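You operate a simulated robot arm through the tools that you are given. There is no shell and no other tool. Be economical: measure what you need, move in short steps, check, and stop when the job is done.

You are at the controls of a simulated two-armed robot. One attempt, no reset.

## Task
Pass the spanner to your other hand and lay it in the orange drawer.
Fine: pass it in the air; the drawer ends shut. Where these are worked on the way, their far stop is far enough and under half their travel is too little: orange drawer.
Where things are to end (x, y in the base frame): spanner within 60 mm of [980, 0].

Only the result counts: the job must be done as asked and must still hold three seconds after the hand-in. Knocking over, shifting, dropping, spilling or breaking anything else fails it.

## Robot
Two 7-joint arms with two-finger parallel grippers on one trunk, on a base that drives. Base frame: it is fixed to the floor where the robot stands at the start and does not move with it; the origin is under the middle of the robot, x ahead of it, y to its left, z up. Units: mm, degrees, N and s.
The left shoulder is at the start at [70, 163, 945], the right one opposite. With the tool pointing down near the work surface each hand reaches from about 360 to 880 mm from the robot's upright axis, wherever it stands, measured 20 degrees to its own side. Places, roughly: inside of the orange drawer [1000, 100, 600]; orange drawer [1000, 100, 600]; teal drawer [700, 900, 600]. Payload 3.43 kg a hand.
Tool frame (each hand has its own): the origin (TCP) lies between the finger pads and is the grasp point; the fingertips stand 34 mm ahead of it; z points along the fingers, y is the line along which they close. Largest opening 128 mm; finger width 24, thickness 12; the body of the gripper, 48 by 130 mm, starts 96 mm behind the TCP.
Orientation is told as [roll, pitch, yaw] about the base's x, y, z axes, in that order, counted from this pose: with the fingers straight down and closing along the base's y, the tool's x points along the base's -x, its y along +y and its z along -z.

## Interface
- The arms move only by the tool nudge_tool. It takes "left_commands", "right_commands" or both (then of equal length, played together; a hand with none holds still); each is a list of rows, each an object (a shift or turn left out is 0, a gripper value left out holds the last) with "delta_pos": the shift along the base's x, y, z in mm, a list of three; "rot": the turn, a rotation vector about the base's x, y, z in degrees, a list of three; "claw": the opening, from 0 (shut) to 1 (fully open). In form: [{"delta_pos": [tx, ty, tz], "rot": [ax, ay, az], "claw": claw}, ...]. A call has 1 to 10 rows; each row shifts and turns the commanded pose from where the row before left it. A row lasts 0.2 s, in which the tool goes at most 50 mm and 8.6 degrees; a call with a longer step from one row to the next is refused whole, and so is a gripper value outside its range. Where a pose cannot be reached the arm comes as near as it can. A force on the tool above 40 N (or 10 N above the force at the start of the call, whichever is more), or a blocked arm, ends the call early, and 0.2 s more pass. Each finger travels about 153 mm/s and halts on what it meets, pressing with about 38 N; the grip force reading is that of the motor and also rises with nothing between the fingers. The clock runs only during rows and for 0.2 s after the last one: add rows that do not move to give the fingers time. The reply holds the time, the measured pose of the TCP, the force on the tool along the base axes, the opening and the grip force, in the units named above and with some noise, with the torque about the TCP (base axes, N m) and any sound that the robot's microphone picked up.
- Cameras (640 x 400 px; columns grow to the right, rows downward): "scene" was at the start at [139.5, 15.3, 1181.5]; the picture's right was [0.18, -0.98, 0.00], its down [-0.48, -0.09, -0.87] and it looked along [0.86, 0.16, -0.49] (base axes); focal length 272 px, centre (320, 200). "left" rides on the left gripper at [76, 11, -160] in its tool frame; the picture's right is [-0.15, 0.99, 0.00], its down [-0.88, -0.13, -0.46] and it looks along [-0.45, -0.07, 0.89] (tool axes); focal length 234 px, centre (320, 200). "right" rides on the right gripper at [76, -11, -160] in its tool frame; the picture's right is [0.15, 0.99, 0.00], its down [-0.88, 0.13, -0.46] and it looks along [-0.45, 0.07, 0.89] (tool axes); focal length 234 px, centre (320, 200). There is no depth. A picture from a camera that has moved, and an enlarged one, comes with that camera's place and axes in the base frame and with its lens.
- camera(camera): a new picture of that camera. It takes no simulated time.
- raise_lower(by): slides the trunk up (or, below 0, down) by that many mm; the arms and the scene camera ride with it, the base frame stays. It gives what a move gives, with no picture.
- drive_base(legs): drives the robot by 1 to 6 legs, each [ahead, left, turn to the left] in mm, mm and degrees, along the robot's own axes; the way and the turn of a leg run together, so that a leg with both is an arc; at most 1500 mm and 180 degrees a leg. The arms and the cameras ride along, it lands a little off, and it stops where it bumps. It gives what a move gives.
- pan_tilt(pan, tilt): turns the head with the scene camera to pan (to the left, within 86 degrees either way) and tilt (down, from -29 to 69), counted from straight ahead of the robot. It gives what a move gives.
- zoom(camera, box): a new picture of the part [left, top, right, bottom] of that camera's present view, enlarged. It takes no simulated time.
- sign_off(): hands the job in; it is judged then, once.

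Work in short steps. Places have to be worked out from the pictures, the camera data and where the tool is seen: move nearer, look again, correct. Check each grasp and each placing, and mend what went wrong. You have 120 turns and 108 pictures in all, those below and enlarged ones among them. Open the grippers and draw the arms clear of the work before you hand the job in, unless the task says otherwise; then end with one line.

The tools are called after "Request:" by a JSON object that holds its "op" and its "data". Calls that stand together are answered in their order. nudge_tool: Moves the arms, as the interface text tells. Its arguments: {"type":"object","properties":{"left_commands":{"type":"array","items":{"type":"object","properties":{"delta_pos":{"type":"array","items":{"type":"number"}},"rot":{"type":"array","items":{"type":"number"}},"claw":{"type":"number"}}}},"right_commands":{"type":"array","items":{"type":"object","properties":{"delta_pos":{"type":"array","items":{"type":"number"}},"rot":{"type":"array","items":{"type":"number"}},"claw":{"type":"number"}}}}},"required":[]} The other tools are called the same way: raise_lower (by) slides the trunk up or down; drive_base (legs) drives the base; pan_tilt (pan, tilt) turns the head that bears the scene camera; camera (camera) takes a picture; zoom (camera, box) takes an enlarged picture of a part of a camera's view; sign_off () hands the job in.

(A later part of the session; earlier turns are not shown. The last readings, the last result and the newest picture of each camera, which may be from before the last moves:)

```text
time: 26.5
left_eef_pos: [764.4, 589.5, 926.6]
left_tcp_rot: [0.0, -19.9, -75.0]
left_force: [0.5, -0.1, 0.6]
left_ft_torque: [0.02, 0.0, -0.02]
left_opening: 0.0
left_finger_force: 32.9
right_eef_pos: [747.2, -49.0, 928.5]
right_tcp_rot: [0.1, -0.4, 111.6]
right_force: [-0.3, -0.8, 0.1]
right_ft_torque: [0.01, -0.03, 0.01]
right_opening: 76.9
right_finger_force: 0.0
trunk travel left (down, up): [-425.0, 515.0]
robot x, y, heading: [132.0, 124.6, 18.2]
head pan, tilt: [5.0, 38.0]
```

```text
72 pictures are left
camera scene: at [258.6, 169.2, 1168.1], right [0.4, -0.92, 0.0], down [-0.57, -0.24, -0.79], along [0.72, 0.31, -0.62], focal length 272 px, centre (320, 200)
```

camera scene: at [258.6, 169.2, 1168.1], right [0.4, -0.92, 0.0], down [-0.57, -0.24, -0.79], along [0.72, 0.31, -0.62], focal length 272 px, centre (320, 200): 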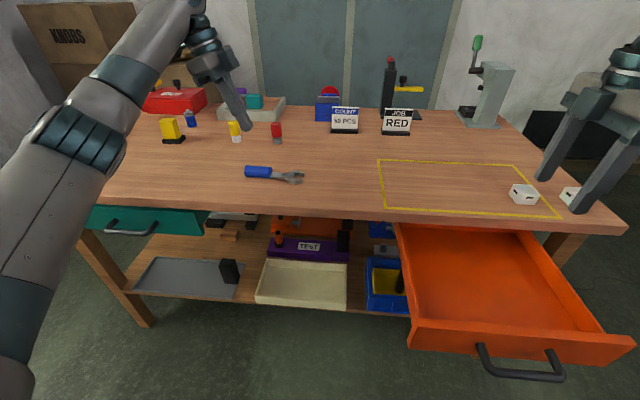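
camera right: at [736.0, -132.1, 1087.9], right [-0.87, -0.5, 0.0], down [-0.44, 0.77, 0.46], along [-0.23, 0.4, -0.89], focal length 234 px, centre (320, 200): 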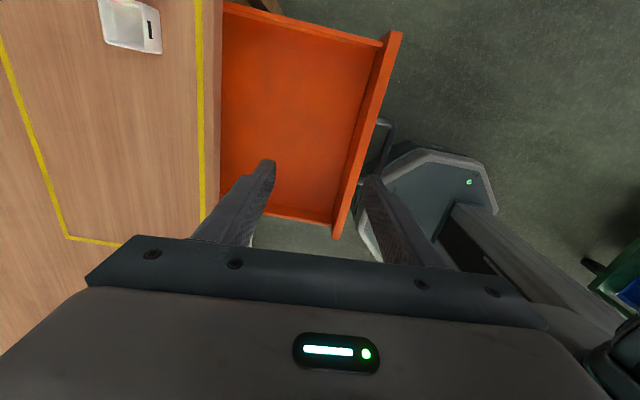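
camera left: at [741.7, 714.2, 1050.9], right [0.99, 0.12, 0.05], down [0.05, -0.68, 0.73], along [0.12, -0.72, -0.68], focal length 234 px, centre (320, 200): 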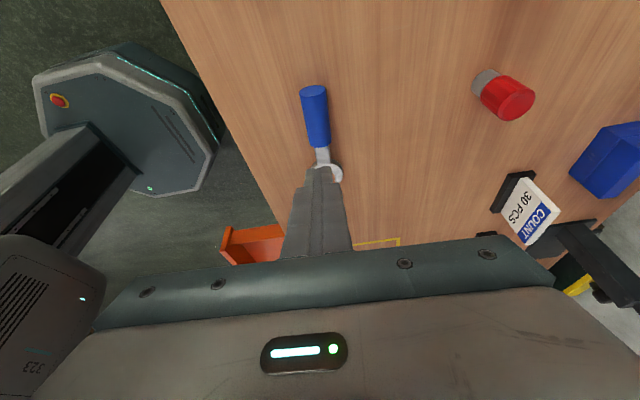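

The fingers slid off the top: the grip was too high. Re-triangulating the handle end from two heights gives an axis z≈755, so the tabletop is near 742. I'll reopen and go about 16 mm lower, 6 mm more toward the middle.

Request:
{"op": "nudge_tool", "data": {"left_commands": [{"claw": 0.6}, {"delta_pos": [1, -3, -35], "claw": 0.6}, {"delta_pos": [1, -3, -35]}, {"delta_pos": [0, 0, -35]}, {"delta_pos": [0, 0, -25]}, {"delta_pos": [0, 0, -4]}, {"delta_pos": [0, 0, -4]}, {"delta_pos": [0, 0, -4]}]}}

Request:
{"op": "zoom", "data": {"camera": "scene", "box": [180, 120, 340, 220]}}

Request:
{"op": "camera", "data": {"camera": "left"}}

```text
time: 28.2
left_eef_pos: [767.3, 585.5, 796.5]
left_tcp_rot: [0.8, -20.2, -75.2]
left_force: [-2.0, 0.6, 18.6]
left_ft_torque: [-0.19, 0.84, 0.05]
left_opening: 78.0
left_finger_force: 1.3
right_eef_pos: [747.9, -48.1, 928.6]
right_tcp_rot: [0.1, -0.3, 111.7]
right_force: [0.0, 0.4, -0.6]
right_ft_torque: [0.01, 0.02, 0.04]
right_opening: 76.7
right_finger_force: 0.1
trunk travel left (down, up): [-425.0, 515.0]
robot x, y, heading: [137.6, 119.2, 18.3]
head pan, tilt: [5.0, 38.0]
stopped in row 8 (left hand): the force on the tool passed its limit at 44 N (the readings are from after the stop); the commanded pose is now the measured one
```

```text
4.00 times, centred on (260, 170) of scene
camera zoom: at [258.4, 169.1, 1168.1], right [0.4, -0.92, 0.0], down [-0.56, -0.24, -0.79], along [0.72, 0.31, -0.62], focal length 1086 px, centre (560, 320)
```

zoom: 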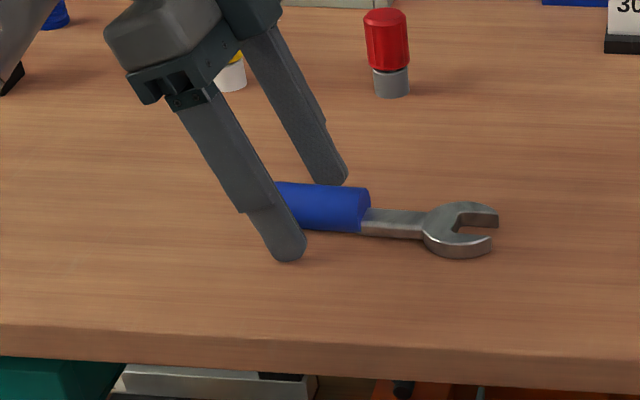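

```text
70 pictures are left
camera left: at [742.8, 709.4, 920.2], right [0.99, 0.12, 0.06], down [0.04, -0.68, 0.73], along [0.13, -0.72, -0.68], focal length 234 px, centre (320, 200)
```

left: 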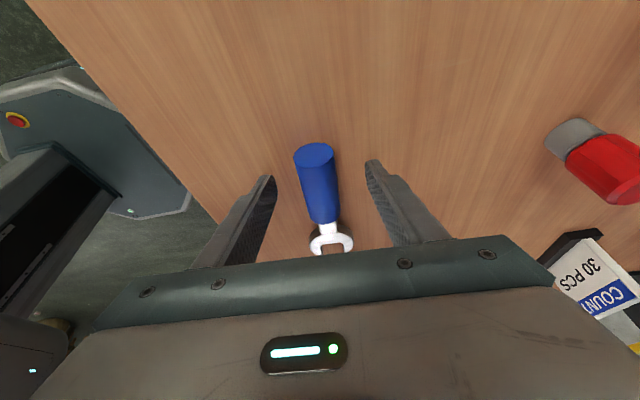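

The fingertips touch the table at TCP z≈797, so the height was right; the slip came on lifting. I'll close again from this contact, lift only 10 mm slowly, and look at what happens.

Request:
{"op": "nudge_tool", "data": {"left_commands": [{"claw": 0.0}, {"claw": 0.0}, {"claw": 0.0}, {"claw": 0.0}, {"claw": 0.0}]}}

Request:
{"op": "zoom", "data": {"camera": "scene", "box": [220, 145, 316, 205]}}

Request:
{"op": "camera", "data": {"camera": "left"}}

```text
time: 29.4
left_eef_pos: [766.5, 584.4, 796.2]
left_tcp_rot: [0.8, -20.1, -75.2]
left_force: [-3.6, 6.6, 26.4]
left_ft_torque: [0.15, 0.5, -0.14]
left_opening: 30.0
left_finger_force: 38.1
right_eef_pos: [746.0, -48.4, 931.0]
right_tcp_rot: [-0.1, -0.4, 111.6]
right_force: [-0.6, 0.0, 0.0]
right_ft_torque: [0.02, 0.04, -0.01]
right_opening: 76.7
right_finger_force: 0.1
trunk travel left (down, up): [-425.0, 515.0]
robot x, y, heading: [133.5, 122.8, 18.3]
head pan, tilt: [5.0, 38.0]
```

```text
6.67 times, centred on (268, 175) of scene
camera zoom: at [256.3, 168.9, 1168.6], right [0.4, -0.92, 0.0], down [-0.56, -0.24, -0.79], along [0.72, 0.31, -0.61], focal length 1810 px, centre (667, 367)
```

zoom: 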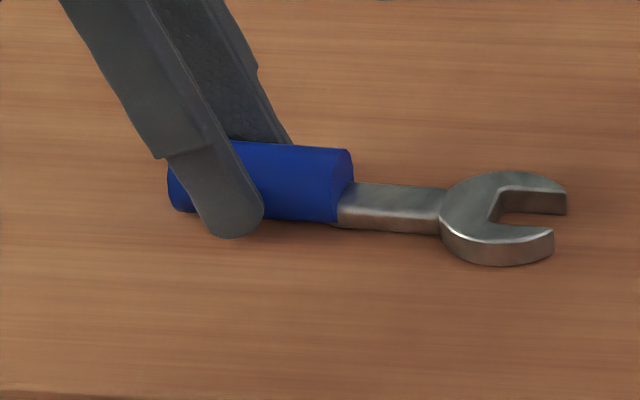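

```text
68 pictures are left
camera left: at [741.3, 709.5, 920.1], right [0.99, 0.13, 0.06], down [0.04, -0.68, 0.73], along [0.13, -0.72, -0.68], focal length 234 px, centre (320, 200)
```

left: 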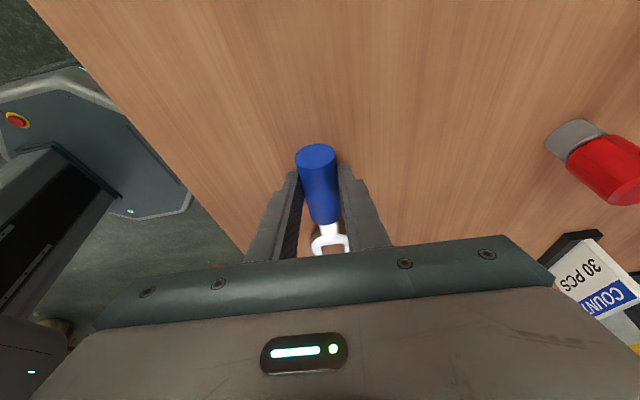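

The grip looks sound, with the fingertips well past the handle's middle. Lifting slowly.

Request:
{"op": "nudge_tool", "data": {"left_commands": [{"delta_pos": [0, 0, 5], "claw": 0.0}, {"delta_pos": [0, 0, 5], "claw": 0.0}, {"delta_pos": [0, 0, 5], "claw": 0.0}]}}

Request:
{"op": "zoom", "data": {"camera": "scene", "box": [220, 145, 316, 205]}}

```text
time: 30.2
left_eef_pos: [767.6, 585.1, 806.8]
left_tcp_rot: [0.4, -20.2, -75.1]
left_force: [0.6, 0.0, -1.7]
left_ft_torque: [0.03, 0.02, 0.02]
left_opening: 30.1
left_finger_force: 38.3
right_eef_pos: [749.3, -48.3, 927.9]
right_tcp_rot: [0.0, -0.5, 111.7]
right_force: [0.2, 0.4, -0.1]
right_ft_torque: [-0.03, -0.02, 0.02]
right_opening: 76.9
right_finger_force: 0.0
trunk travel left (down, up): [-425.0, 515.0]
robot x, y, heading: [133.4, 121.1, 18.3]
head pan, tilt: [5.0, 38.0]
```

```text
6.67 times, centred on (268, 175) of scene
camera zoom: at [259.2, 169.9, 1167.9], right [0.4, -0.92, 0.0], down [-0.57, -0.24, -0.79], along [0.72, 0.31, -0.62], focal length 1810 px, centre (667, 367)
```

zoom: 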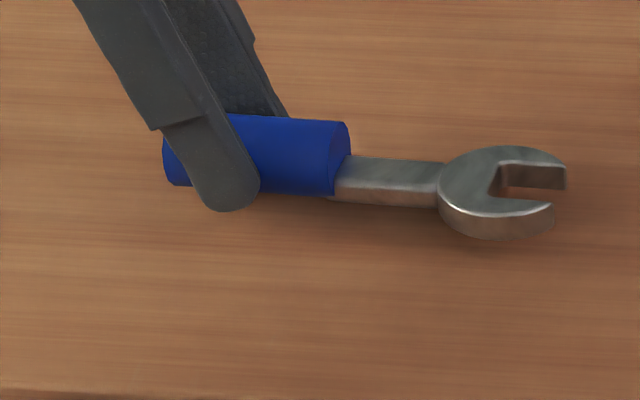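

It's off the table now. I'll keep lifting gently and verify.

Request:
{"op": "nudge_tool", "data": {"left_commands": [{"delta_pos": [0, 0, 8], "claw": 0.0}, {"delta_pos": [0, 0, 8], "claw": 0.0}, {"delta_pos": [0, 0, 8], "claw": 0.0}, {"delta_pos": [0, 0, 8], "claw": 0.0}, {"delta_pos": [0, 0, 8], "claw": 0.0}]}}

Request:
{"op": "zoom", "data": {"camera": "scene", "box": [200, 100, 360, 200]}}

```text
time: 31.4
left_eef_pos: [767.1, 585.3, 847.7]
left_tcp_rot: [0.5, -20.1, -75.0]
left_force: [-0.5, 0.1, -1.3]
left_ft_torque: [0.1, 0.02, -0.02]
left_opening: 29.7
left_finger_force: 38.0
right_eef_pos: [747.3, -47.8, 929.7]
right_tcp_rot: [0.0, -0.5, 111.6]
right_force: [-0.2, 0.2, -0.1]
right_ft_torque: [-0.02, -0.04, 0.01]
right_opening: 76.8
right_finger_force: 0.1
trunk travel left (down, up): [-425.0, 515.0]
robot x, y, heading: [131.2, 121.9, 18.5]
head pan, tilt: [5.0, 38.0]
```

```text
4.00 times, centred on (280, 150) of scene
camera zoom: at [259.1, 170.0, 1168.0], right [0.4, -0.92, 0.0], down [-0.57, -0.24, -0.79], along [0.72, 0.31, -0.62], focal length 1086 px, centre (480, 400)
```

zoom: 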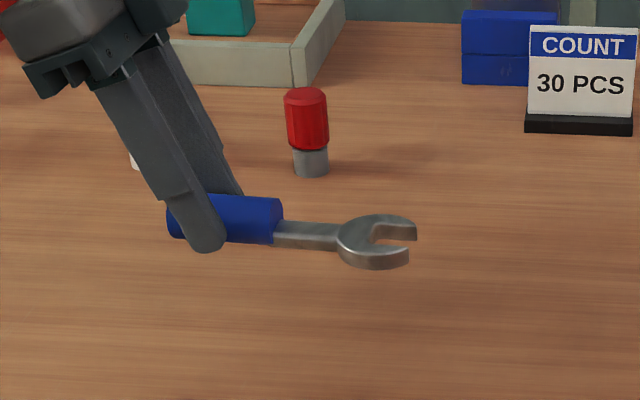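

The spanner is held securely. I'll carry it gently to a middle place above the table front for the hand-over.

Request:
{"op": "nudge_tool", "data": {"left_commands": [{"delta_pos": [-4, -12, 8], "claw": 0.0}, {"delta_pos": [-6, -20, 10], "claw": 0.0}, {"delta_pos": [-6, -26, 10], "claw": 0.0}, {"delta_pos": [-6, -30, 10], "claw": 0.0}, {"delta_pos": [-6, -30, 10], "claw": 0.0}, {"delta_pos": [-6, -30, 10], "claw": 0.0}, {"delta_pos": [-6, -30, 8], "claw": 0.0}, {"delta_pos": [-6, -30, 6], "claw": 0.0}, {"delta_pos": [-6, -26, 5], "claw": 0.0}, {"delta_pos": [-4, -16, 5], "claw": 0.0}]}}

Request:
{"op": "pan_tilt", "data": {"pan": -10, "tilt": 25}}

Request:
{"op": "camera", "data": {"camera": "scene"}}

```text
time: 33.6
left_eef_pos: [711.8, 335.1, 929.6]
left_tcp_rot: [0.5, -20.1, -75.0]
left_force: [0.3, -0.1, -0.9]
left_ft_torque: [0.04, 0.02, 0.02]
left_opening: 30.2
left_finger_force: 38.6
right_eef_pos: [748.6, -47.8, 927.6]
right_tcp_rot: [0.1, -0.4, 111.6]
right_force: [-0.3, 0.6, -0.2]
right_ft_torque: [0.01, -0.02, 0.0]
right_opening: 76.8
right_finger_force: 0.0
trunk travel left (down, up): [-425.0, 515.0]
robot x, y, heading: [134.9, 123.1, 18.3]
head pan, tilt: [5.0, 38.0]
```

```text
time: 34.3
left_eef_pos: [712.3, 334.5, 929.9]
left_tcp_rot: [0.5, -20.1, -75.1]
left_force: [0.8, -0.3, -1.0]
left_ft_torque: [0.04, 0.0, 0.03]
left_opening: 29.8
left_finger_force: 38.1
right_eef_pos: [747.9, -48.4, 927.6]
right_tcp_rot: [0.1, -0.4, 111.6]
right_force: [0.7, 0.2, 0.5]
right_ft_torque: [-0.01, -0.01, 0.0]
right_opening: 76.8
right_finger_force: 0.0
trunk travel left (down, up): [-425.0, 515.0]
robot x, y, heading: [130.6, 121.0, 18.5]
head pan, tilt: [-10.0, 25.0]
```

```text
65 pictures are left
camera scene: at [271.1, 149.2, 1188.3], right [0.15, -0.99, 0.0], down [-0.42, -0.06, -0.91], along [0.9, 0.13, -0.42], focal length 272 px, centre (320, 200)
```

scene: 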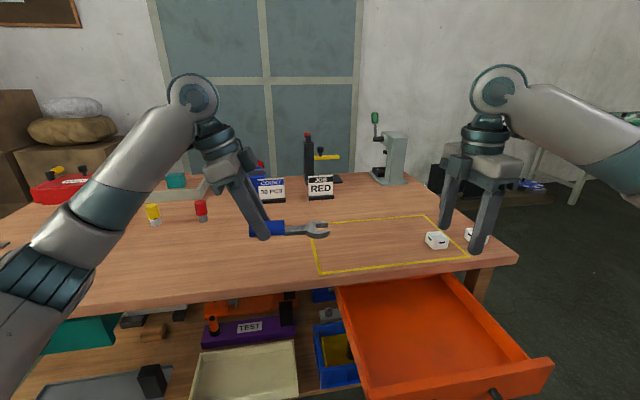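

Good clear view. I'll zoom for the exact place of the shaft.

Request:
{"op": "zoom", "data": {"camera": "scene", "box": [230, 190, 358, 270]}}

Request:
{"op": "camera", "data": {"camera": "right"}}

```text
5.00 times, centred on (294, 230) of scene
camera zoom: at [271.1, 149.2, 1188.3], right [0.15, -0.99, 0.0], down [-0.42, -0.06, -0.91], along [0.9, 0.13, -0.42], focal length 1358 px, centre (450, 50)
```

zoom: 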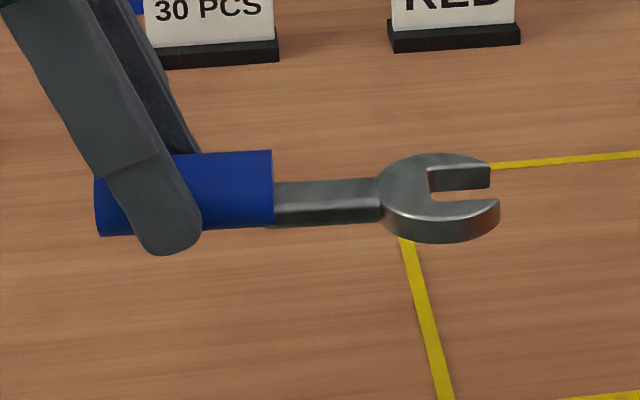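

```text
63 pictures are left
camera right: at [788.2, -114.7, 1087.6], right [-0.87, -0.5, 0.0], down [-0.44, 0.77, 0.46], along [-0.23, 0.4, -0.89], focal length 234 px, centre (320, 200)
```

right: 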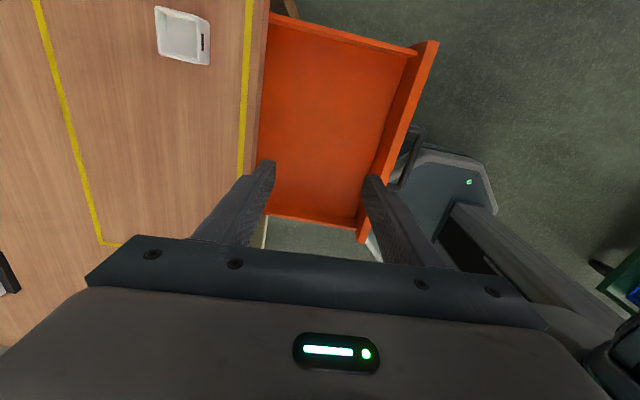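

Shaft centre is at about (731, 265, 905). I'll bring the right hand above it at the matching yaw, leaning 12° to the right, first stopping short.

Request:
{"op": "nudge_tool", "data": {"right_commands": [{"delta_pos": [-2, 20, 20], "rot": [0, 0, -6.6]}, {"delta_pos": [-2, 30, 25], "rot": [5.8, 1.55, 0]}, {"delta_pos": [-2, 36, 25], "rot": [5.8, 1.55, 0]}, {"delta_pos": [-2, 40, 2]}, {"delta_pos": [-2, 40, 0]}, {"delta_pos": [-2, 40, 0]}, {"delta_pos": [-2, 24, 0]}]}}

Request:
{"op": "camera", "data": {"camera": "right"}}

Request:
{"op": "camera", "data": {"camera": "scene"}}

```text
time: 35.9
left_eef_pos: [711.6, 335.0, 928.8]
left_tcp_rot: [0.5, -20.2, -75.0]
left_force: [-0.7, 0.3, -1.5]
left_ft_torque: [0.06, -0.03, 0.03]
left_opening: 30.0
left_finger_force: 38.0
right_eef_pos: [733.6, 184.0, 999.8]
right_tcp_rot: [0.0, -12.4, 105.0]
right_force: [0.0, 0.3, 0.4]
right_ft_torque: [-0.02, 0.01, -0.04]
right_opening: 76.8
right_finger_force: 0.1
trunk travel left (down, up): [-425.0, 515.0]
robot x, y, heading: [131.0, 120.7, 18.1]
head pan, tilt: [-10.0, 25.0]
```

```text
62 pictures are left
camera right: at [773.8, 82.5, 1140.2], right [-0.92, -0.39, -0.03], down [-0.32, 0.7, 0.63], along [-0.23, 0.59, -0.77], focal length 234 px, centre (320, 200)
```

right: 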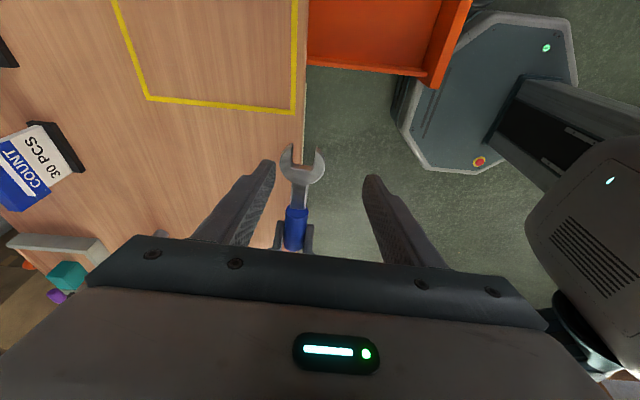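

```text
61 pictures are left
camera scene: at [271.2, 149.6, 1188.3], right [0.14, -0.99, 0.0], down [-0.42, -0.06, -0.91], along [0.9, 0.13, -0.42], focal length 272 px, centre (320, 200)
```

scene: 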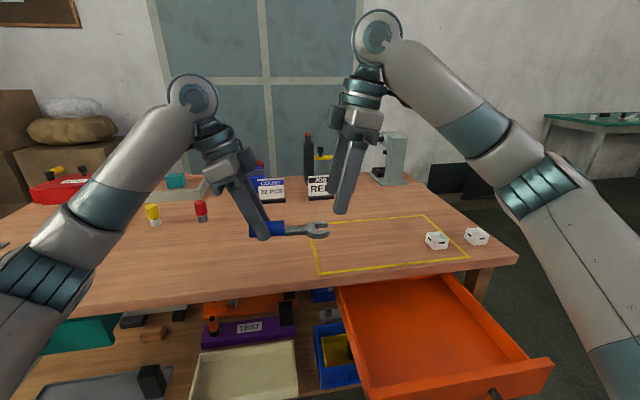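

Right-wrist view agrees: shaft at (731.6, 266). I'll move above it and look.

Request:
{"op": "nudge_tool", "data": {"right_commands": [{"delta_pos": [-1, 30, 0]}, {"delta_pos": [0, 30, 0]}, {"delta_pos": [0, 17, -15]}, {"delta_pos": [0, 0, -15]}]}}

Request:
{"op": "camera", "data": {"camera": "right"}}

Request:
{"op": "zoom", "data": {"camera": "scene", "box": [180, 120, 372, 240]}}

```text
time: 36.9
left_eef_pos: [712.1, 335.0, 929.5]
left_tcp_rot: [0.4, -20.1, -75.1]
left_force: [-0.6, 0.1, -0.5]
left_ft_torque: [0.09, 0.03, 0.01]
left_opening: 30.1
left_finger_force: 37.9
right_eef_pos: [733.2, 259.7, 970.4]
right_tcp_rot: [0.0, -12.3, 105.0]
right_force: [0.0, 0.2, -0.8]
right_ft_torque: [-0.01, 0.0, -0.02]
right_opening: 76.8
right_finger_force: 0.0
trunk travel left (down, up): [-425.0, 515.0]
robot x, y, heading: [132.2, 119.4, 18.1]
head pan, tilt: [-10.0, 25.0]
```

```text
60 pictures are left
camera right: at [773.0, 157.9, 1110.0], right [-0.92, -0.39, -0.03], down [-0.32, 0.7, 0.63], along [-0.23, 0.59, -0.77], focal length 234 px, centre (320, 200)
```

right: 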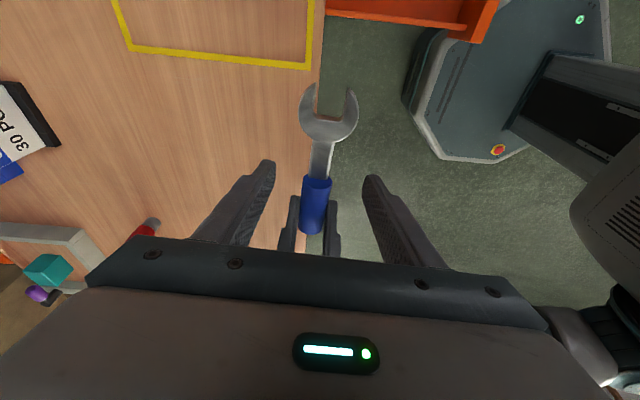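

```text
3.33 times, centred on (276, 180) of scene
camera zoom: at [271.4, 148.9, 1188.3], right [0.14, -0.99, 0.0], down [-0.42, -0.06, -0.91], along [0.9, 0.13, -0.42], focal length 905 px, centre (467, 267)
```

zoom: 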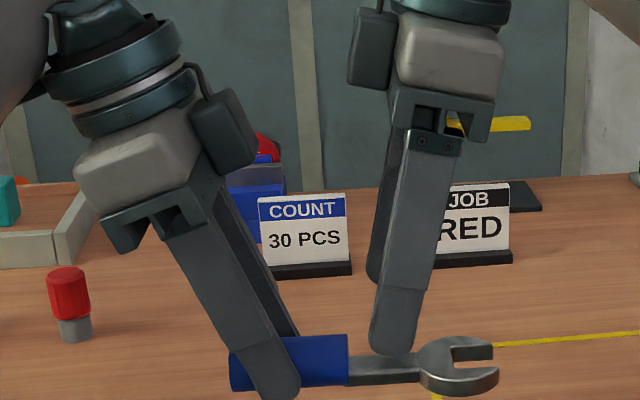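

Centred over the shaft. Descending 42 mm to the grasp and checking before closing.

Request:
{"op": "nudge_tool", "data": {"right_commands": [{"delta_pos": [0, 0, -14]}, {"delta_pos": [0, 1, -14]}, {"delta_pos": [0, 0, -13]}]}}

Request:
{"op": "zoom", "data": {"camera": "scene", "box": [220, 160, 348, 240]}}

Request:
{"op": "camera", "data": {"camera": "right"}}

```text
time: 37.7
left_eef_pos: [712.8, 334.3, 929.8]
left_tcp_rot: [0.5, -20.1, -75.1]
left_force: [0.1, 0.1, -1.7]
left_ft_torque: [0.04, 0.01, 0.0]
left_opening: 29.9
left_finger_force: 38.0
right_eef_pos: [732.3, 259.9, 929.4]
right_tcp_rot: [0.1, -12.4, 105.1]
right_force: [0.2, 0.4, -0.3]
right_ft_torque: [0.0, -0.01, 0.03]
right_opening: 76.6
right_finger_force: 0.1
trunk travel left (down, up): [-425.0, 515.0]
robot x, y, heading: [130.0, 121.0, 18.1]
head pan, tilt: [-10.0, 25.0]
```

```text
5.00 times, centred on (284, 200) of scene
camera zoom: at [271.6, 149.2, 1188.3], right [0.14, -0.99, 0.0], down [-0.42, -0.06, -0.91], along [0.9, 0.13, -0.42], focal length 1358 px, centre (500, 200)
```

zoom: 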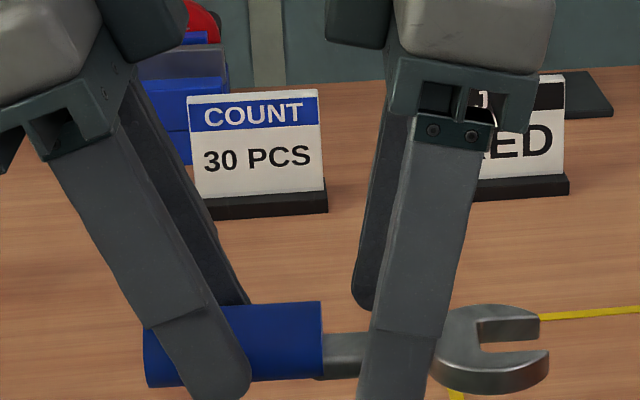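

```text
57 pictures are left
camera right: at [773.3, 159.0, 1069.1], right [-0.92, -0.4, -0.03], down [-0.32, 0.7, 0.63], along [-0.23, 0.59, -0.77], focal length 234 px, centre (320, 200)
```

right: 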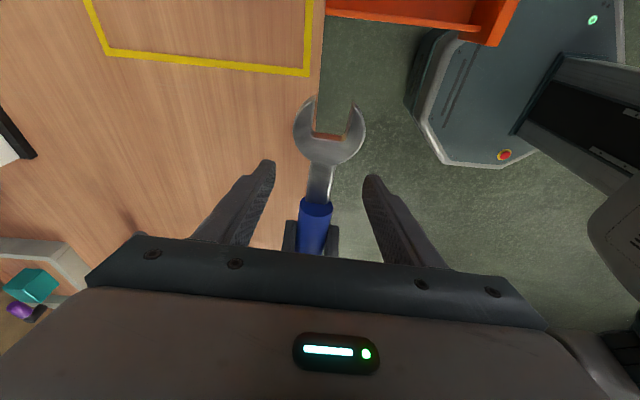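

Fingers straddle the shaft, so I'll close the right hand on it.

Request:
{"op": "nudge_tool", "data": {"right_commands": [{"claw": 0.0}, {"claw": 0.0}, {"claw": 0.0}, {"claw": 0.0}]}}

Request:
{"op": "zoom", "data": {"camera": "scene", "box": [220, 180, 348, 260]}}

Request:
{"op": "camera", "data": {"camera": "right"}}

```text
time: 38.7
left_eef_pos: [712.2, 335.0, 930.1]
left_tcp_rot: [0.6, -20.1, -75.1]
left_force: [4.2, 0.6, 0.1]
left_ft_torque: [-0.04, -0.1, 0.07]
left_opening: 29.9
left_finger_force: 38.3
right_eef_pos: [732.7, 260.8, 929.4]
right_tcp_rot: [0.2, -12.4, 105.1]
right_force: [-4.0, -0.1, 0.3]
right_ft_torque: [-0.04, 0.09, 0.27]
right_opening: 21.2
right_finger_force: 38.0
trunk travel left (down, up): [-425.0, 515.0]
robot x, y, heading: [131.5, 120.5, 18.4]
head pan, tilt: [-10.0, 25.0]
```

```text
5.00 times, centred on (284, 220) of scene
camera zoom: at [271.1, 149.3, 1188.3], right [0.14, -0.99, 0.0], down [-0.42, -0.06, -0.91], along [0.9, 0.13, -0.42], focal length 1358 px, centre (500, 100)
```

zoom: 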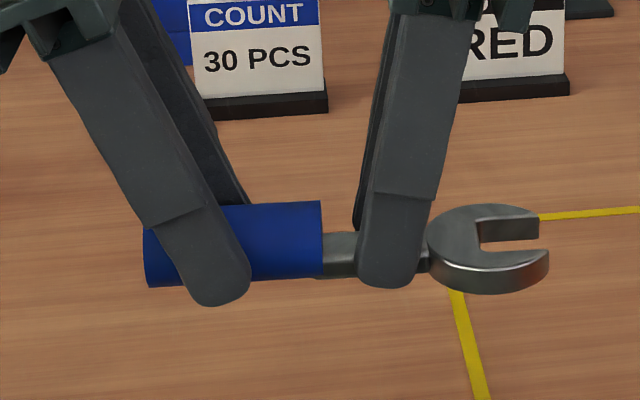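

```text
55 pictures are left
camera right: at [772.8, 159.1, 1069.5], right [-0.92, -0.4, -0.03], down [-0.32, 0.7, 0.63], along [-0.23, 0.59, -0.77], focal length 234 px, centre (320, 200)
```

right: 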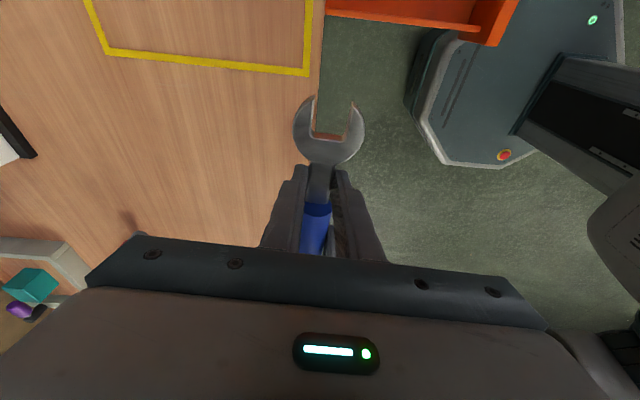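

Both hands hold it (right opening 21 mm on the shaft, low cross forces). I'll open the left and withdraw it along its own axis.

Request:
{"op": "nudge_tool", "data": {"left_commands": [{"claw": 0.6}, {"claw": 0.6}, {"claw": 0.6}, {"delta_pos": [-1.5, 5.5, 15.5]}, {"delta_pos": [-2, 8, 24]}, {"delta_pos": [-2, 8, 24]}, {"delta_pos": [-4, 30, 25]}, {"delta_pos": [-4, 40, 10]}, {"delta_pos": [-4, 40, 0]}], "right_commands": [{"claw": 0.0}, {"claw": 0.0}, {"claw": 0.0}, {"claw": 0.0}, {"claw": 0.0}, {"claw": 0.0}, {"claw": 0.0}, {"claw": 0.0}, {"claw": 0.0}]}}

Request:
{"op": "camera", "data": {"camera": "scene"}}

Request:
{"op": "camera", "data": {"camera": "right"}}

```text
time: 40.7
left_eef_pos: [693.7, 469.0, 1029.8]
left_tcp_rot: [0.5, -20.2, -75.1]
left_force: [0.4, 0.0, 0.6]
left_ft_torque: [-0.04, 0.0, 0.03]
left_opening: 76.5
left_finger_force: 0.0
right_eef_pos: [732.3, 261.3, 930.4]
right_tcp_rot: [0.1, -12.3, 105.1]
right_force: [-0.1, 0.2, 0.1]
right_ft_torque: [-0.03, -0.01, 0.02]
right_opening: 21.2
right_finger_force: 37.4
trunk travel left (down, up): [-425.0, 515.0]
robot x, y, heading: [132.2, 119.6, 18.4]
head pan, tilt: [-10.0, 25.0]
```

```text
54 pictures are left
camera scene: at [270.7, 150.3, 1188.4], right [0.14, -0.99, 0.0], down [-0.42, -0.06, -0.91], along [0.9, 0.13, -0.42], focal length 272 px, centre (320, 200)
```

scene: 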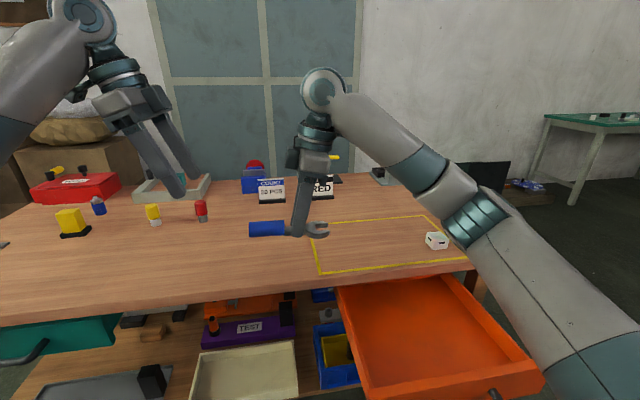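

```text
53 pictures are left
camera right: at [772.4, 159.9, 1069.8], right [-0.92, -0.4, -0.03], down [-0.32, 0.7, 0.63], along [-0.23, 0.59, -0.77], focal length 234 px, centre (320, 200)
```

right: 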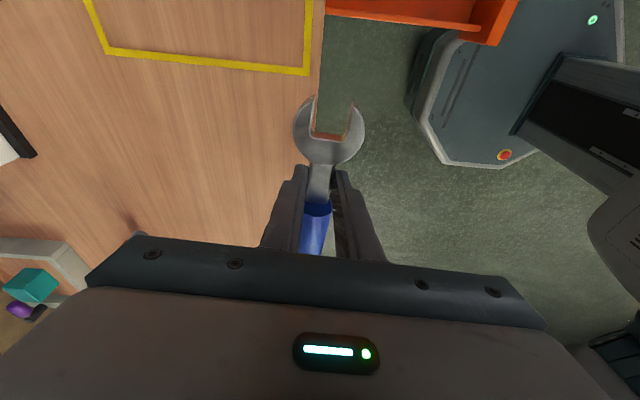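

Hand-over done. I'll carry the spanner sideways to above the open drawer.

Request:
{"op": "nudge_tool", "data": {"right_commands": [{"delta_pos": [0, -16, 0], "claw": 0.0}, {"delta_pos": [0, -28, 0], "claw": 0.0}, {"delta_pos": [-1, -38, 0], "claw": 0.0}, {"delta_pos": [-1, -42, 0], "claw": 0.0}, {"delta_pos": [-1, -45, 0], "claw": 0.0}, {"delta_pos": [-1, -45, 0], "claw": 0.0}, {"delta_pos": [0, -45, 0], "claw": 0.0}, {"delta_pos": [0, -42, 0], "claw": 0.0}, {"delta_pos": [0, -30, 0], "claw": 0.0}, {"delta_pos": [0, -18, 0], "claw": 0.0}]}}

Request:
{"op": "pan_tilt", "data": {"pan": -28, "tilt": 42}}

Request:
{"op": "camera", "data": {"camera": "scene"}}

Request:
{"op": "camera", "data": {"camera": "right"}}

```text
time: 42.9
left_eef_pos: [693.8, 466.4, 1029.7]
left_tcp_rot: [0.6, -20.0, -75.1]
left_force: [-0.1, -0.9, 0.7]
left_ft_torque: [0.01, -0.01, -0.01]
left_opening: 76.5
left_finger_force: 0.0
right_eef_pos: [729.3, -88.3, 928.7]
right_tcp_rot: [0.1, -12.4, 105.1]
right_force: [-0.4, -0.2, -0.7]
right_ft_torque: [-0.05, 0.0, 0.01]
right_opening: 20.9
right_finger_force: 37.7
trunk travel left (down, up): [-425.0, 515.0]
robot x, y, heading: [132.1, 124.1, 18.1]
head pan, tilt: [-10.0, 25.0]
```

```text
time: 43.8
left_eef_pos: [694.2, 466.4, 1029.3]
left_tcp_rot: [0.4, -20.2, -75.1]
left_force: [-0.5, 0.1, 0.0]
left_ft_torque: [-0.02, 0.0, 0.0]
left_opening: 76.6
left_finger_force: 0.0
right_eef_pos: [729.9, -88.6, 930.0]
right_tcp_rot: [0.2, -12.5, 105.0]
right_force: [0.2, 0.4, -0.2]
right_ft_torque: [-0.06, -0.02, 0.01]
right_opening: 21.5
right_finger_force: 38.3
trunk travel left (down, up): [-425.0, 515.0]
robot x, y, heading: [132.2, 118.4, 18.4]
head pan, tilt: [-28.0, 42.0]
```

```text
52 pictures are left
camera scene: at [262.4, 121.7, 1162.1], right [-0.17, -0.99, 0.0], down [-0.66, 0.11, -0.74], along [0.73, -0.12, -0.67], focal length 272 px, centre (320, 200)
```

scene: 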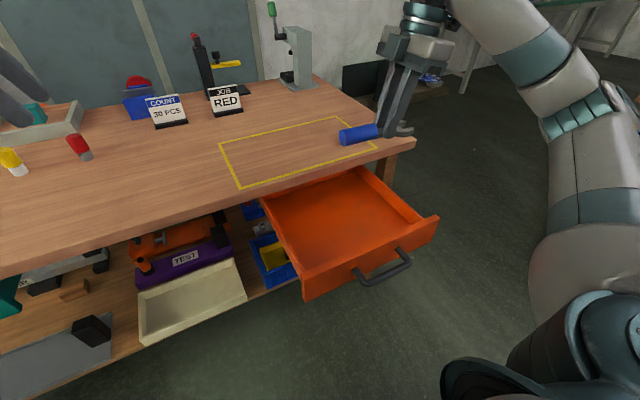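

```text
51 pictures are left
camera right: at [769.7, -190.0, 1068.9], right [-0.92, -0.4, -0.03], down [-0.32, 0.7, 0.63], along [-0.23, 0.59, -0.77], focal length 234 px, centre (320, 200)
```

right: 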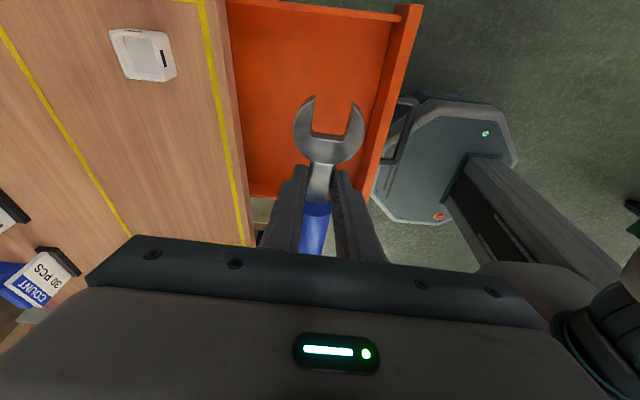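

Position over the drawer looks right (projected landing spot lies well inside the walls). Lowering to z≈720, then looking.

Request:
{"op": "nudge_tool", "data": {"right_commands": [{"delta_pos": [0, 0, -20], "claw": 0.0}, {"delta_pos": [0, 0, -30], "claw": 0.0}, {"delta_pos": [0, 0, -35], "claw": 0.0}, {"delta_pos": [0, 0, -35], "claw": 0.0}, {"delta_pos": [0, 0, -35], "claw": 0.0}, {"delta_pos": [0, 0, -30], "claw": 0.0}, {"delta_pos": [0, 0, -20], "claw": 0.0}]}}

Request:
{"op": "camera", "data": {"camera": "scene"}}

Request:
{"op": "camera", "data": {"camera": "right"}}

```text
time: 45.4
left_eef_pos: [694.3, 466.5, 1029.2]
left_tcp_rot: [0.6, -20.0, -75.2]
left_force: [0.5, -0.1, -0.7]
left_ft_torque: [-0.03, -0.05, -0.02]
left_opening: 76.7
left_finger_force: 0.0
right_eef_pos: [729.6, -88.1, 725.5]
right_tcp_rot: [0.1, -12.4, 105.0]
right_force: [-0.2, -0.5, 0.2]
right_ft_torque: [-0.06, -0.05, 0.02]
right_opening: 21.4
right_finger_force: 38.1
trunk travel left (down, up): [-425.0, 515.0]
robot x, y, heading: [132.9, 123.0, 18.3]
head pan, tilt: [-28.0, 42.0]
```

```text
50 pictures are left
camera scene: at [262.5, 121.6, 1162.1], right [-0.17, -0.99, 0.0], down [-0.66, 0.11, -0.74], along [0.73, -0.12, -0.67], focal length 272 px, centre (320, 200)
```

scene: 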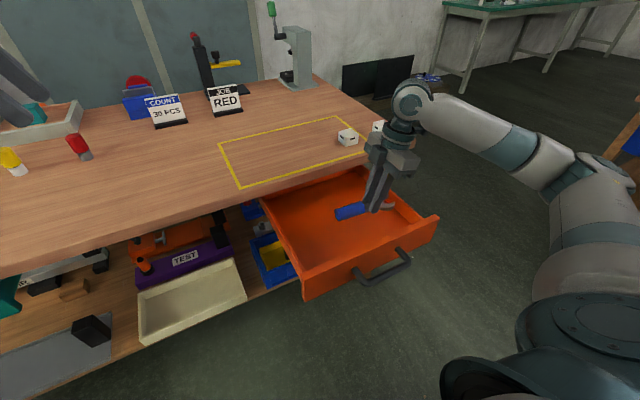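

```text
49 pictures are left
camera right: at [769.4, -189.7, 863.9], right [-0.92, -0.4, -0.03], down [-0.32, 0.7, 0.63], along [-0.23, 0.59, -0.77], focal length 234 px, centre (320, 200)
```

right: 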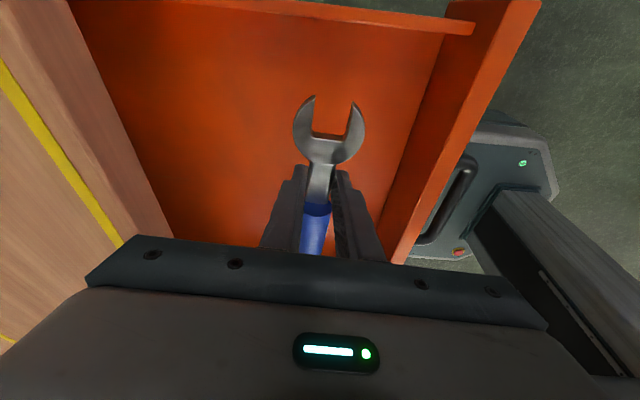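

Well inside the drawer. I'll lower in small steps toward the floor.

Request:
{"op": "nudge_tool", "data": {"right_commands": [{"delta_pos": [0, 0, -10], "claw": 0.0}, {"delta_pos": [0, 0, -10], "claw": 0.0}, {"delta_pos": [0, 0, -8], "claw": 0.0}, {"delta_pos": [0, 0, -6], "claw": 0.0}, {"delta_pos": [0, 0, -6], "claw": 0.0}]}}

Request:
{"op": "zoom", "data": {"camera": "scene", "box": [280, 120, 440, 220]}}

Request:
{"op": "camera", "data": {"camera": "right"}}

```text
time: 46.5
left_eef_pos: [693.2, 466.3, 1028.2]
left_tcp_rot: [0.4, -20.1, -75.2]
left_force: [-0.1, -0.1, 1.1]
left_ft_torque: [0.01, -0.01, 0.01]
left_opening: 76.9
left_finger_force: 0.0
right_eef_pos: [728.8, -88.9, 683.4]
right_tcp_rot: [0.0, -12.3, 105.0]
right_force: [0.5, -0.8, 0.0]
right_ft_torque: [-0.05, -0.03, -0.01]
right_opening: 21.4
right_finger_force: 38.2
trunk travel left (down, up): [-425.0, 515.0]
robot x, y, heading: [132.3, 122.1, 18.4]
head pan, tilt: [-28.0, 42.0]
```

```text
4.00 times, centred on (360, 170) of scene
camera zoom: at [262.4, 121.7, 1162.1], right [-0.17, -0.99, 0.0], down [-0.66, 0.11, -0.74], along [0.73, -0.12, -0.67], focal length 1086 px, centre (160, 320)
```

zoom: 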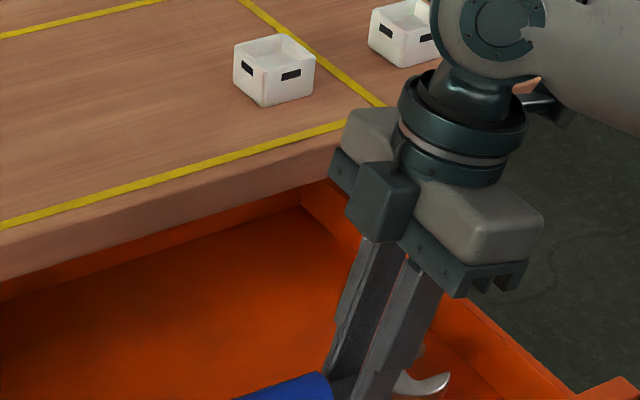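

```text
47 pictures are left
camera right: at [769.3, -190.1, 823.9], right [-0.92, -0.4, -0.03], down [-0.32, 0.7, 0.63], along [-0.23, 0.59, -0.77], focal length 234 px, centre (320, 200)
```

right: 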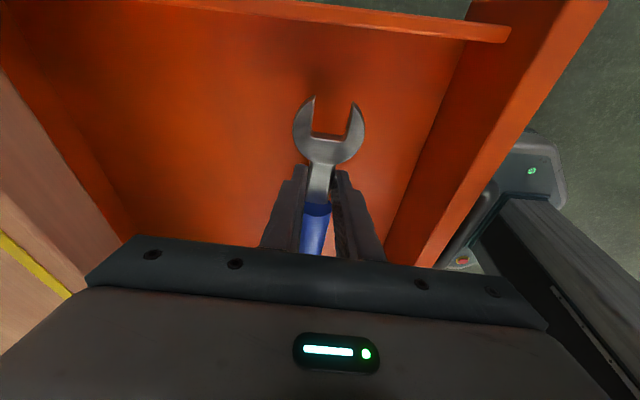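

Clearances are fine (table edge ≈45 mm beyond the gripper body). I continue down in 5 mm steps until contact.

Request:
{"op": "nudge_tool", "data": {"right_commands": [{"delta_pos": [0, 0, -5], "claw": 0.0}, {"delta_pos": [0, 0, -5], "claw": 0.0}, {"delta_pos": [0, 0, -5], "claw": 0.0}, {"delta_pos": [0, 0, -4], "claw": 0.0}]}}

Request:
{"op": "camera", "data": {"camera": "right"}}

Request:
{"op": "zoom", "data": {"camera": "scene", "box": [300, 170, 428, 250]}}

```text
time: 47.5
left_eef_pos: [694.7, 466.4, 1028.6]
left_tcp_rot: [0.4, -20.1, -75.1]
left_force: [-0.1, -0.3, -0.4]
left_ft_torque: [0.02, 0.0, -0.01]
left_opening: 76.9
left_finger_force: 0.1
right_eef_pos: [729.1, -88.4, 664.8]
right_tcp_rot: [0.0, -12.4, 105.0]
right_force: [-0.1, 0.1, -0.6]
right_ft_torque: [-0.02, 0.02, 0.01]
right_opening: 21.3
right_finger_force: 38.1
trunk travel left (down, up): [-425.0, 515.0]
robot x, y, heading: [133.8, 125.1, 18.2]
head pan, tilt: [-28.0, 42.0]
```

```text
46 pictures are left
camera right: at [768.8, -189.9, 805.0], right [-0.92, -0.4, -0.03], down [-0.32, 0.7, 0.63], along [-0.23, 0.59, -0.77], focal length 234 px, centre (320, 200)
```

right: 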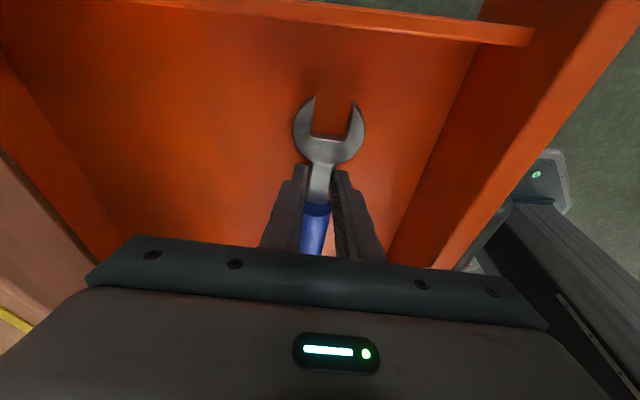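

```text
5.00 times, centred on (364, 210) of scene
camera zoom: at [262.4, 121.7, 1162.1], right [-0.17, -0.99, 0.0], down [-0.66, 0.11, -0.74], along [0.73, -0.12, -0.67], focal length 1358 px, centre (100, 150)
```

zoom: 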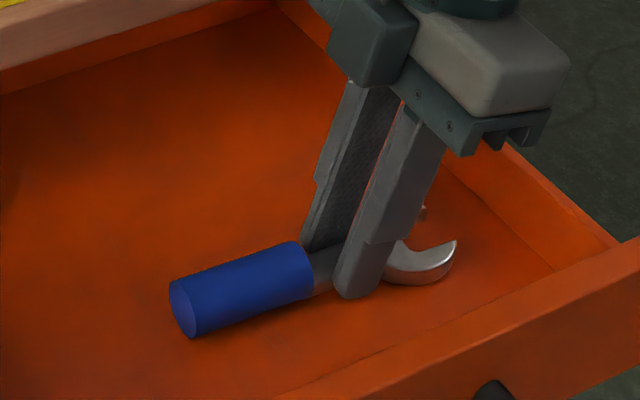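

Very near the floor now; continuing in 4 mm steps, expecting contact.

Request:
{"op": "nudge_tool", "data": {"right_commands": [{"delta_pos": [0, 0, -4], "claw": 0.0}, {"delta_pos": [0, 0, -4], "claw": 0.0}, {"delta_pos": [0, 0, -4], "claw": 0.0}]}}

Request:
{"op": "zoom", "data": {"camera": "scene", "box": [300, 170, 428, 250]}}

```text
time: 48.4
left_eef_pos: [693.7, 467.5, 1028.9]
left_tcp_rot: [0.5, -20.3, -75.1]
left_force: [-0.3, -0.2, -0.2]
left_ft_torque: [0.02, 0.04, -0.06]
left_opening: 76.9
left_finger_force: 0.1
right_eef_pos: [731.5, -87.6, 660.3]
right_tcp_rot: [-0.8, -12.5, 105.1]
right_force: [-1.6, 1.4, 20.6]
right_ft_torque: [-0.59, 0.24, 0.14]
right_opening: 21.3
right_finger_force: 38.4
trunk travel left (down, up): [-425.0, 515.0]
robot x, y, heading: [135.1, 119.4, 18.4]
head pan, tilt: [-28.0, 42.0]
stopped in row 3 (right hand): the force on the tool passed its limit at 44 N (the readings are from after the stop); the commanded pose is now the measured one
```

```text
5.00 times, centred on (364, 210) of scene
camera zoom: at [261.2, 122.6, 1162.3], right [-0.17, -0.99, 0.0], down [-0.66, 0.11, -0.74], along [0.73, -0.13, -0.67], focal length 1358 px, centre (100, 150)
```

zoom: 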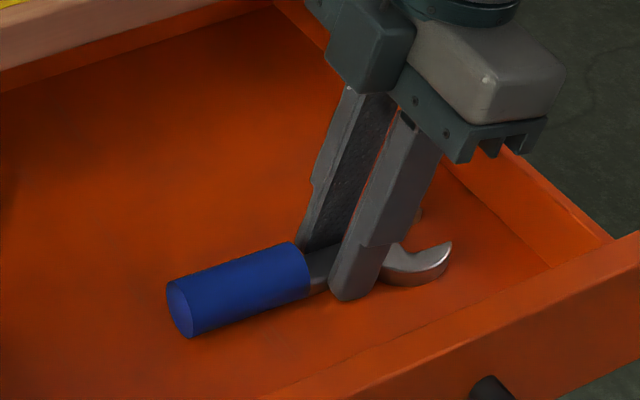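

Contact with the drawer floor. I'll ease up 2 mm, open, and rise straight out.

Request:
{"op": "nudge_tool", "data": {"right_commands": [{"delta_pos": [0, 0, 2], "claw": 0.0}, {"claw": 0.6}, {"claw": 0.6}, {"claw": 0.6}, {"delta_pos": [0, -1, 10]}, {"delta_pos": [0, -3, 25]}, {"delta_pos": [0, -3, 35]}, {"delta_pos": [0, 0, 45]}, {"delta_pos": [0, 0, 45]}, {"delta_pos": [0, 0, 40]}]}}

Request:
{"op": "camera", "data": {"camera": "scene"}}

Request:
{"op": "camera", "data": {"camera": "right"}}

```text
time: 50.6
left_eef_pos: [693.3, 466.7, 1029.5]
left_tcp_rot: [0.5, -20.2, -75.0]
left_force: [-0.5, 0.6, 0.6]
left_ft_torque: [0.03, -0.03, 0.01]
left_opening: 76.9
left_finger_force: 0.1
right_eef_pos: [730.6, -96.4, 860.6]
right_tcp_rot: [-0.4, -12.3, 104.9]
right_force: [-0.3, 0.1, 0.6]
right_ft_torque: [0.0, -0.03, 0.0]
right_opening: 76.5
right_finger_force: 0.1
trunk travel left (down, up): [-425.0, 515.0]
robot x, y, heading: [129.2, 120.7, 18.1]
head pan, tilt: [-28.0, 42.0]
```

```text
43 pictures are left
camera scene: at [261.5, 122.0, 1162.1], right [-0.17, -0.99, 0.0], down [-0.66, 0.11, -0.74], along [0.73, -0.13, -0.67], focal length 272 px, centre (320, 200)
```

scene: 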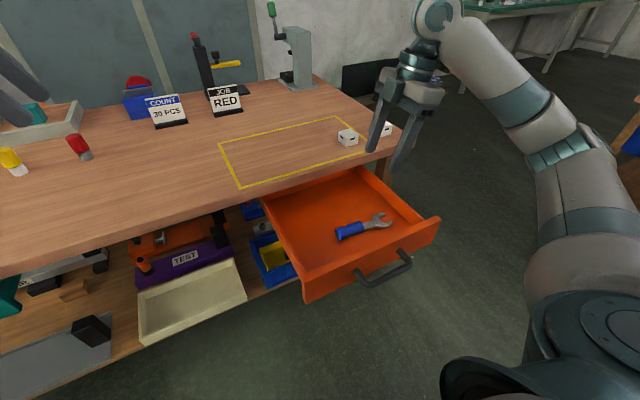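

```text
42 pictures are left
camera right: at [768.1, -197.6, 1000.1], right [-0.92, -0.39, -0.04], down [-0.33, 0.7, 0.63], along [-0.22, 0.59, -0.77], focal length 234 px, centre (320, 200)
```

right: 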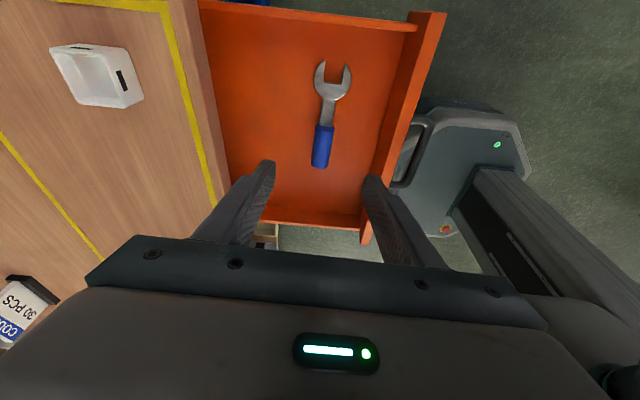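

The spanner lies in the drawer at about (718, −75), which becomes about (971, 9) when shut. Now I back the base away so the right hand can get in front of the handle.

Request:
{"op": "drive_base", "data": {"legs": [[-365, 0, 0]]}}

Request:
{"op": "pan_tilt", "data": {"pan": -10, "tilt": 35}}

Request:
{"op": "camera", "data": {"camera": "scene"}}

```text
time: 52.9
left_eef_pos: [346.1, 352.5, 1028.9]
left_tcp_rot: [0.5, -20.2, -74.9]
left_force: [-0.4, 0.1, -0.2]
left_ft_torque: [0.03, -0.01, 0.01]
left_opening: 76.7
left_finger_force: 0.0
right_eef_pos: [384.6, -210.5, 859.7]
right_tcp_rot: [-0.6, -12.5, 105.1]
right_force: [-0.1, 0.2, 0.1]
right_ft_torque: [0.01, -0.04, -0.03]
right_opening: 76.9
right_finger_force: 0.0
trunk travel left (down, up): [-425.0, 515.0]
robot x, y, heading: [-216.9, 3.7, 18.6]
head pan, tilt: [-28.0, 42.0]
```

```text
time: 53.7
left_eef_pos: [347.3, 353.1, 1028.4]
left_tcp_rot: [0.5, -20.1, -75.0]
left_force: [0.5, -0.8, -0.1]
left_ft_torque: [0.01, 0.03, 0.01]
left_opening: 76.8
left_finger_force: 0.1
right_eef_pos: [383.8, -210.5, 859.9]
right_tcp_rot: [-0.4, -12.5, 105.1]
right_force: [-0.7, 0.2, 0.0]
right_ft_torque: [0.03, 0.02, 0.0]
right_opening: 76.8
right_finger_force: 0.1
trunk travel left (down, up): [-425.0, 515.0]
robot x, y, heading: [-216.2, 8.2, 18.3]
head pan, tilt: [-10.0, 35.0]
```

```text
41 pictures are left
camera scene: at [-79.7, 33.5, 1172.6], right [0.15, -0.99, 0.0], down [-0.57, -0.08, -0.82], along [0.81, 0.12, -0.57], focal length 272 px, centre (320, 200)
```

scene: 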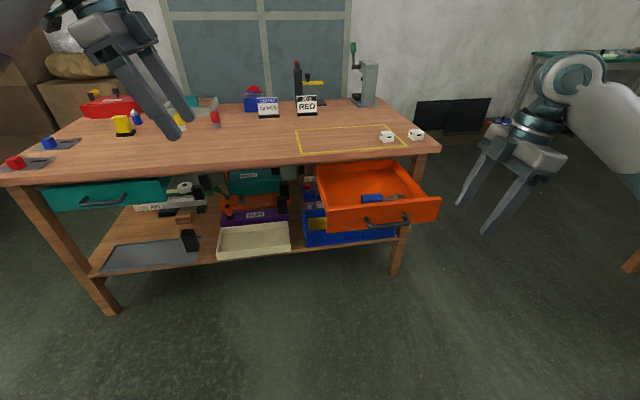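

I'll straighten the right hand, then tilt it to face the drawer front at the pre-grasp in front of the handle.

Request:
{"op": "nudge_tool", "data": {"right_commands": [{"delta_pos": [0, 10, -10], "rot": [-5.9, -1.55, 0], "claw": 0.6}, {"delta_pos": [0, 10, -10], "rot": [-5.9, -1.55, 0]}, {"rot": [0, 0, 3.8]}]}}

Request:
{"op": "nudge_tool", "data": {"right_commands": [{"delta_pos": [7.2, 7, -18], "rot": [2.66, -7.96, 0]}, {"delta_pos": [7.2, 7, -18], "rot": [2.66, -7.96, 0]}, {"delta_pos": [7.2, 7, -18], "rot": [2.66, -7.96, 0]}, {"delta_pos": [7.2, 7, -18], "rot": [2.66, -7.96, 0]}, {"delta_pos": [7.2, 7, -18], "rot": [2.66, -7.96, 0]}, {"delta_pos": [7.2, 7, -18], "rot": [2.66, -7.96, 0]}, {"delta_pos": [7.2, 7, -18], "rot": [2.66, -7.96, 0]}, {"delta_pos": [7.2, 7, -18], "rot": [2.66, -7.96, 0]}, {"delta_pos": [7.2, 7, -18], "rot": [2.66, -7.96, 0]}]}}

Request:
{"op": "camera", "data": {"camera": "right"}}

```text
time: 54.5
left_eef_pos: [347.0, 352.5, 1029.4]
left_tcp_rot: [0.5, -20.0, -75.0]
left_force: [0.5, 0.6, 0.9]
left_ft_torque: [0.03, -0.05, -0.01]
left_opening: 77.0
left_finger_force: 0.0
right_eef_pos: [383.4, -190.1, 839.2]
right_tcp_rot: [-0.4, -0.1, 109.0]
right_force: [-0.6, 0.1, 0.1]
right_ft_torque: [-0.02, -0.03, 0.0]
right_opening: 76.8
right_finger_force: 0.0
trunk travel left (down, up): [-425.0, 515.0]
robot x, y, heading: [-214.4, 7.0, 18.6]
head pan, tilt: [-10.0, 35.0]
```

```text
time: 56.5
left_eef_pos: [347.1, 353.2, 1029.1]
left_tcp_rot: [0.5, -20.1, -74.9]
left_force: [-0.3, -0.3, 0.3]
left_ft_torque: [0.0, -0.03, 0.03]
left_opening: 76.9
left_finger_force: 0.1
right_eef_pos: [449.0, -126.1, 677.5]
right_tcp_rot: [-75.9, 0.3, 108.9]
right_force: [-0.3, 0.2, -0.9]
right_ft_torque: [0.02, 0.01, 0.01]
right_opening: 76.9
right_finger_force: 0.1
trunk travel left (down, up): [-425.0, 515.0]
robot x, y, heading: [-212.9, 6.8, 18.2]
head pan, tilt: [-10.0, 35.0]
```

```text
40 pictures are left
camera right: at [330.5, -247.5, 727.5], right [-0.18, -0.22, -0.96], down [-0.73, 0.68, -0.02], along [0.66, 0.7, -0.28], focal length 234 px, centre (320, 200)
```

right: 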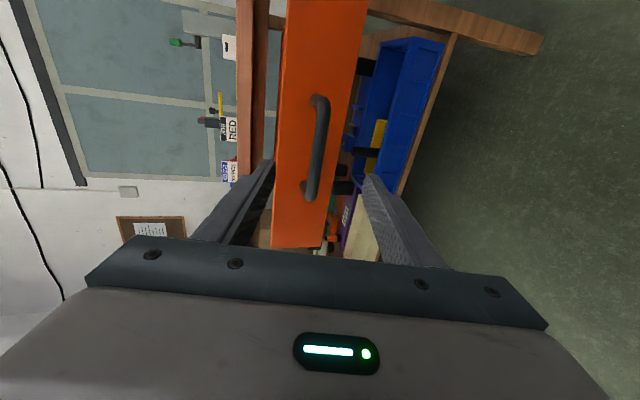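

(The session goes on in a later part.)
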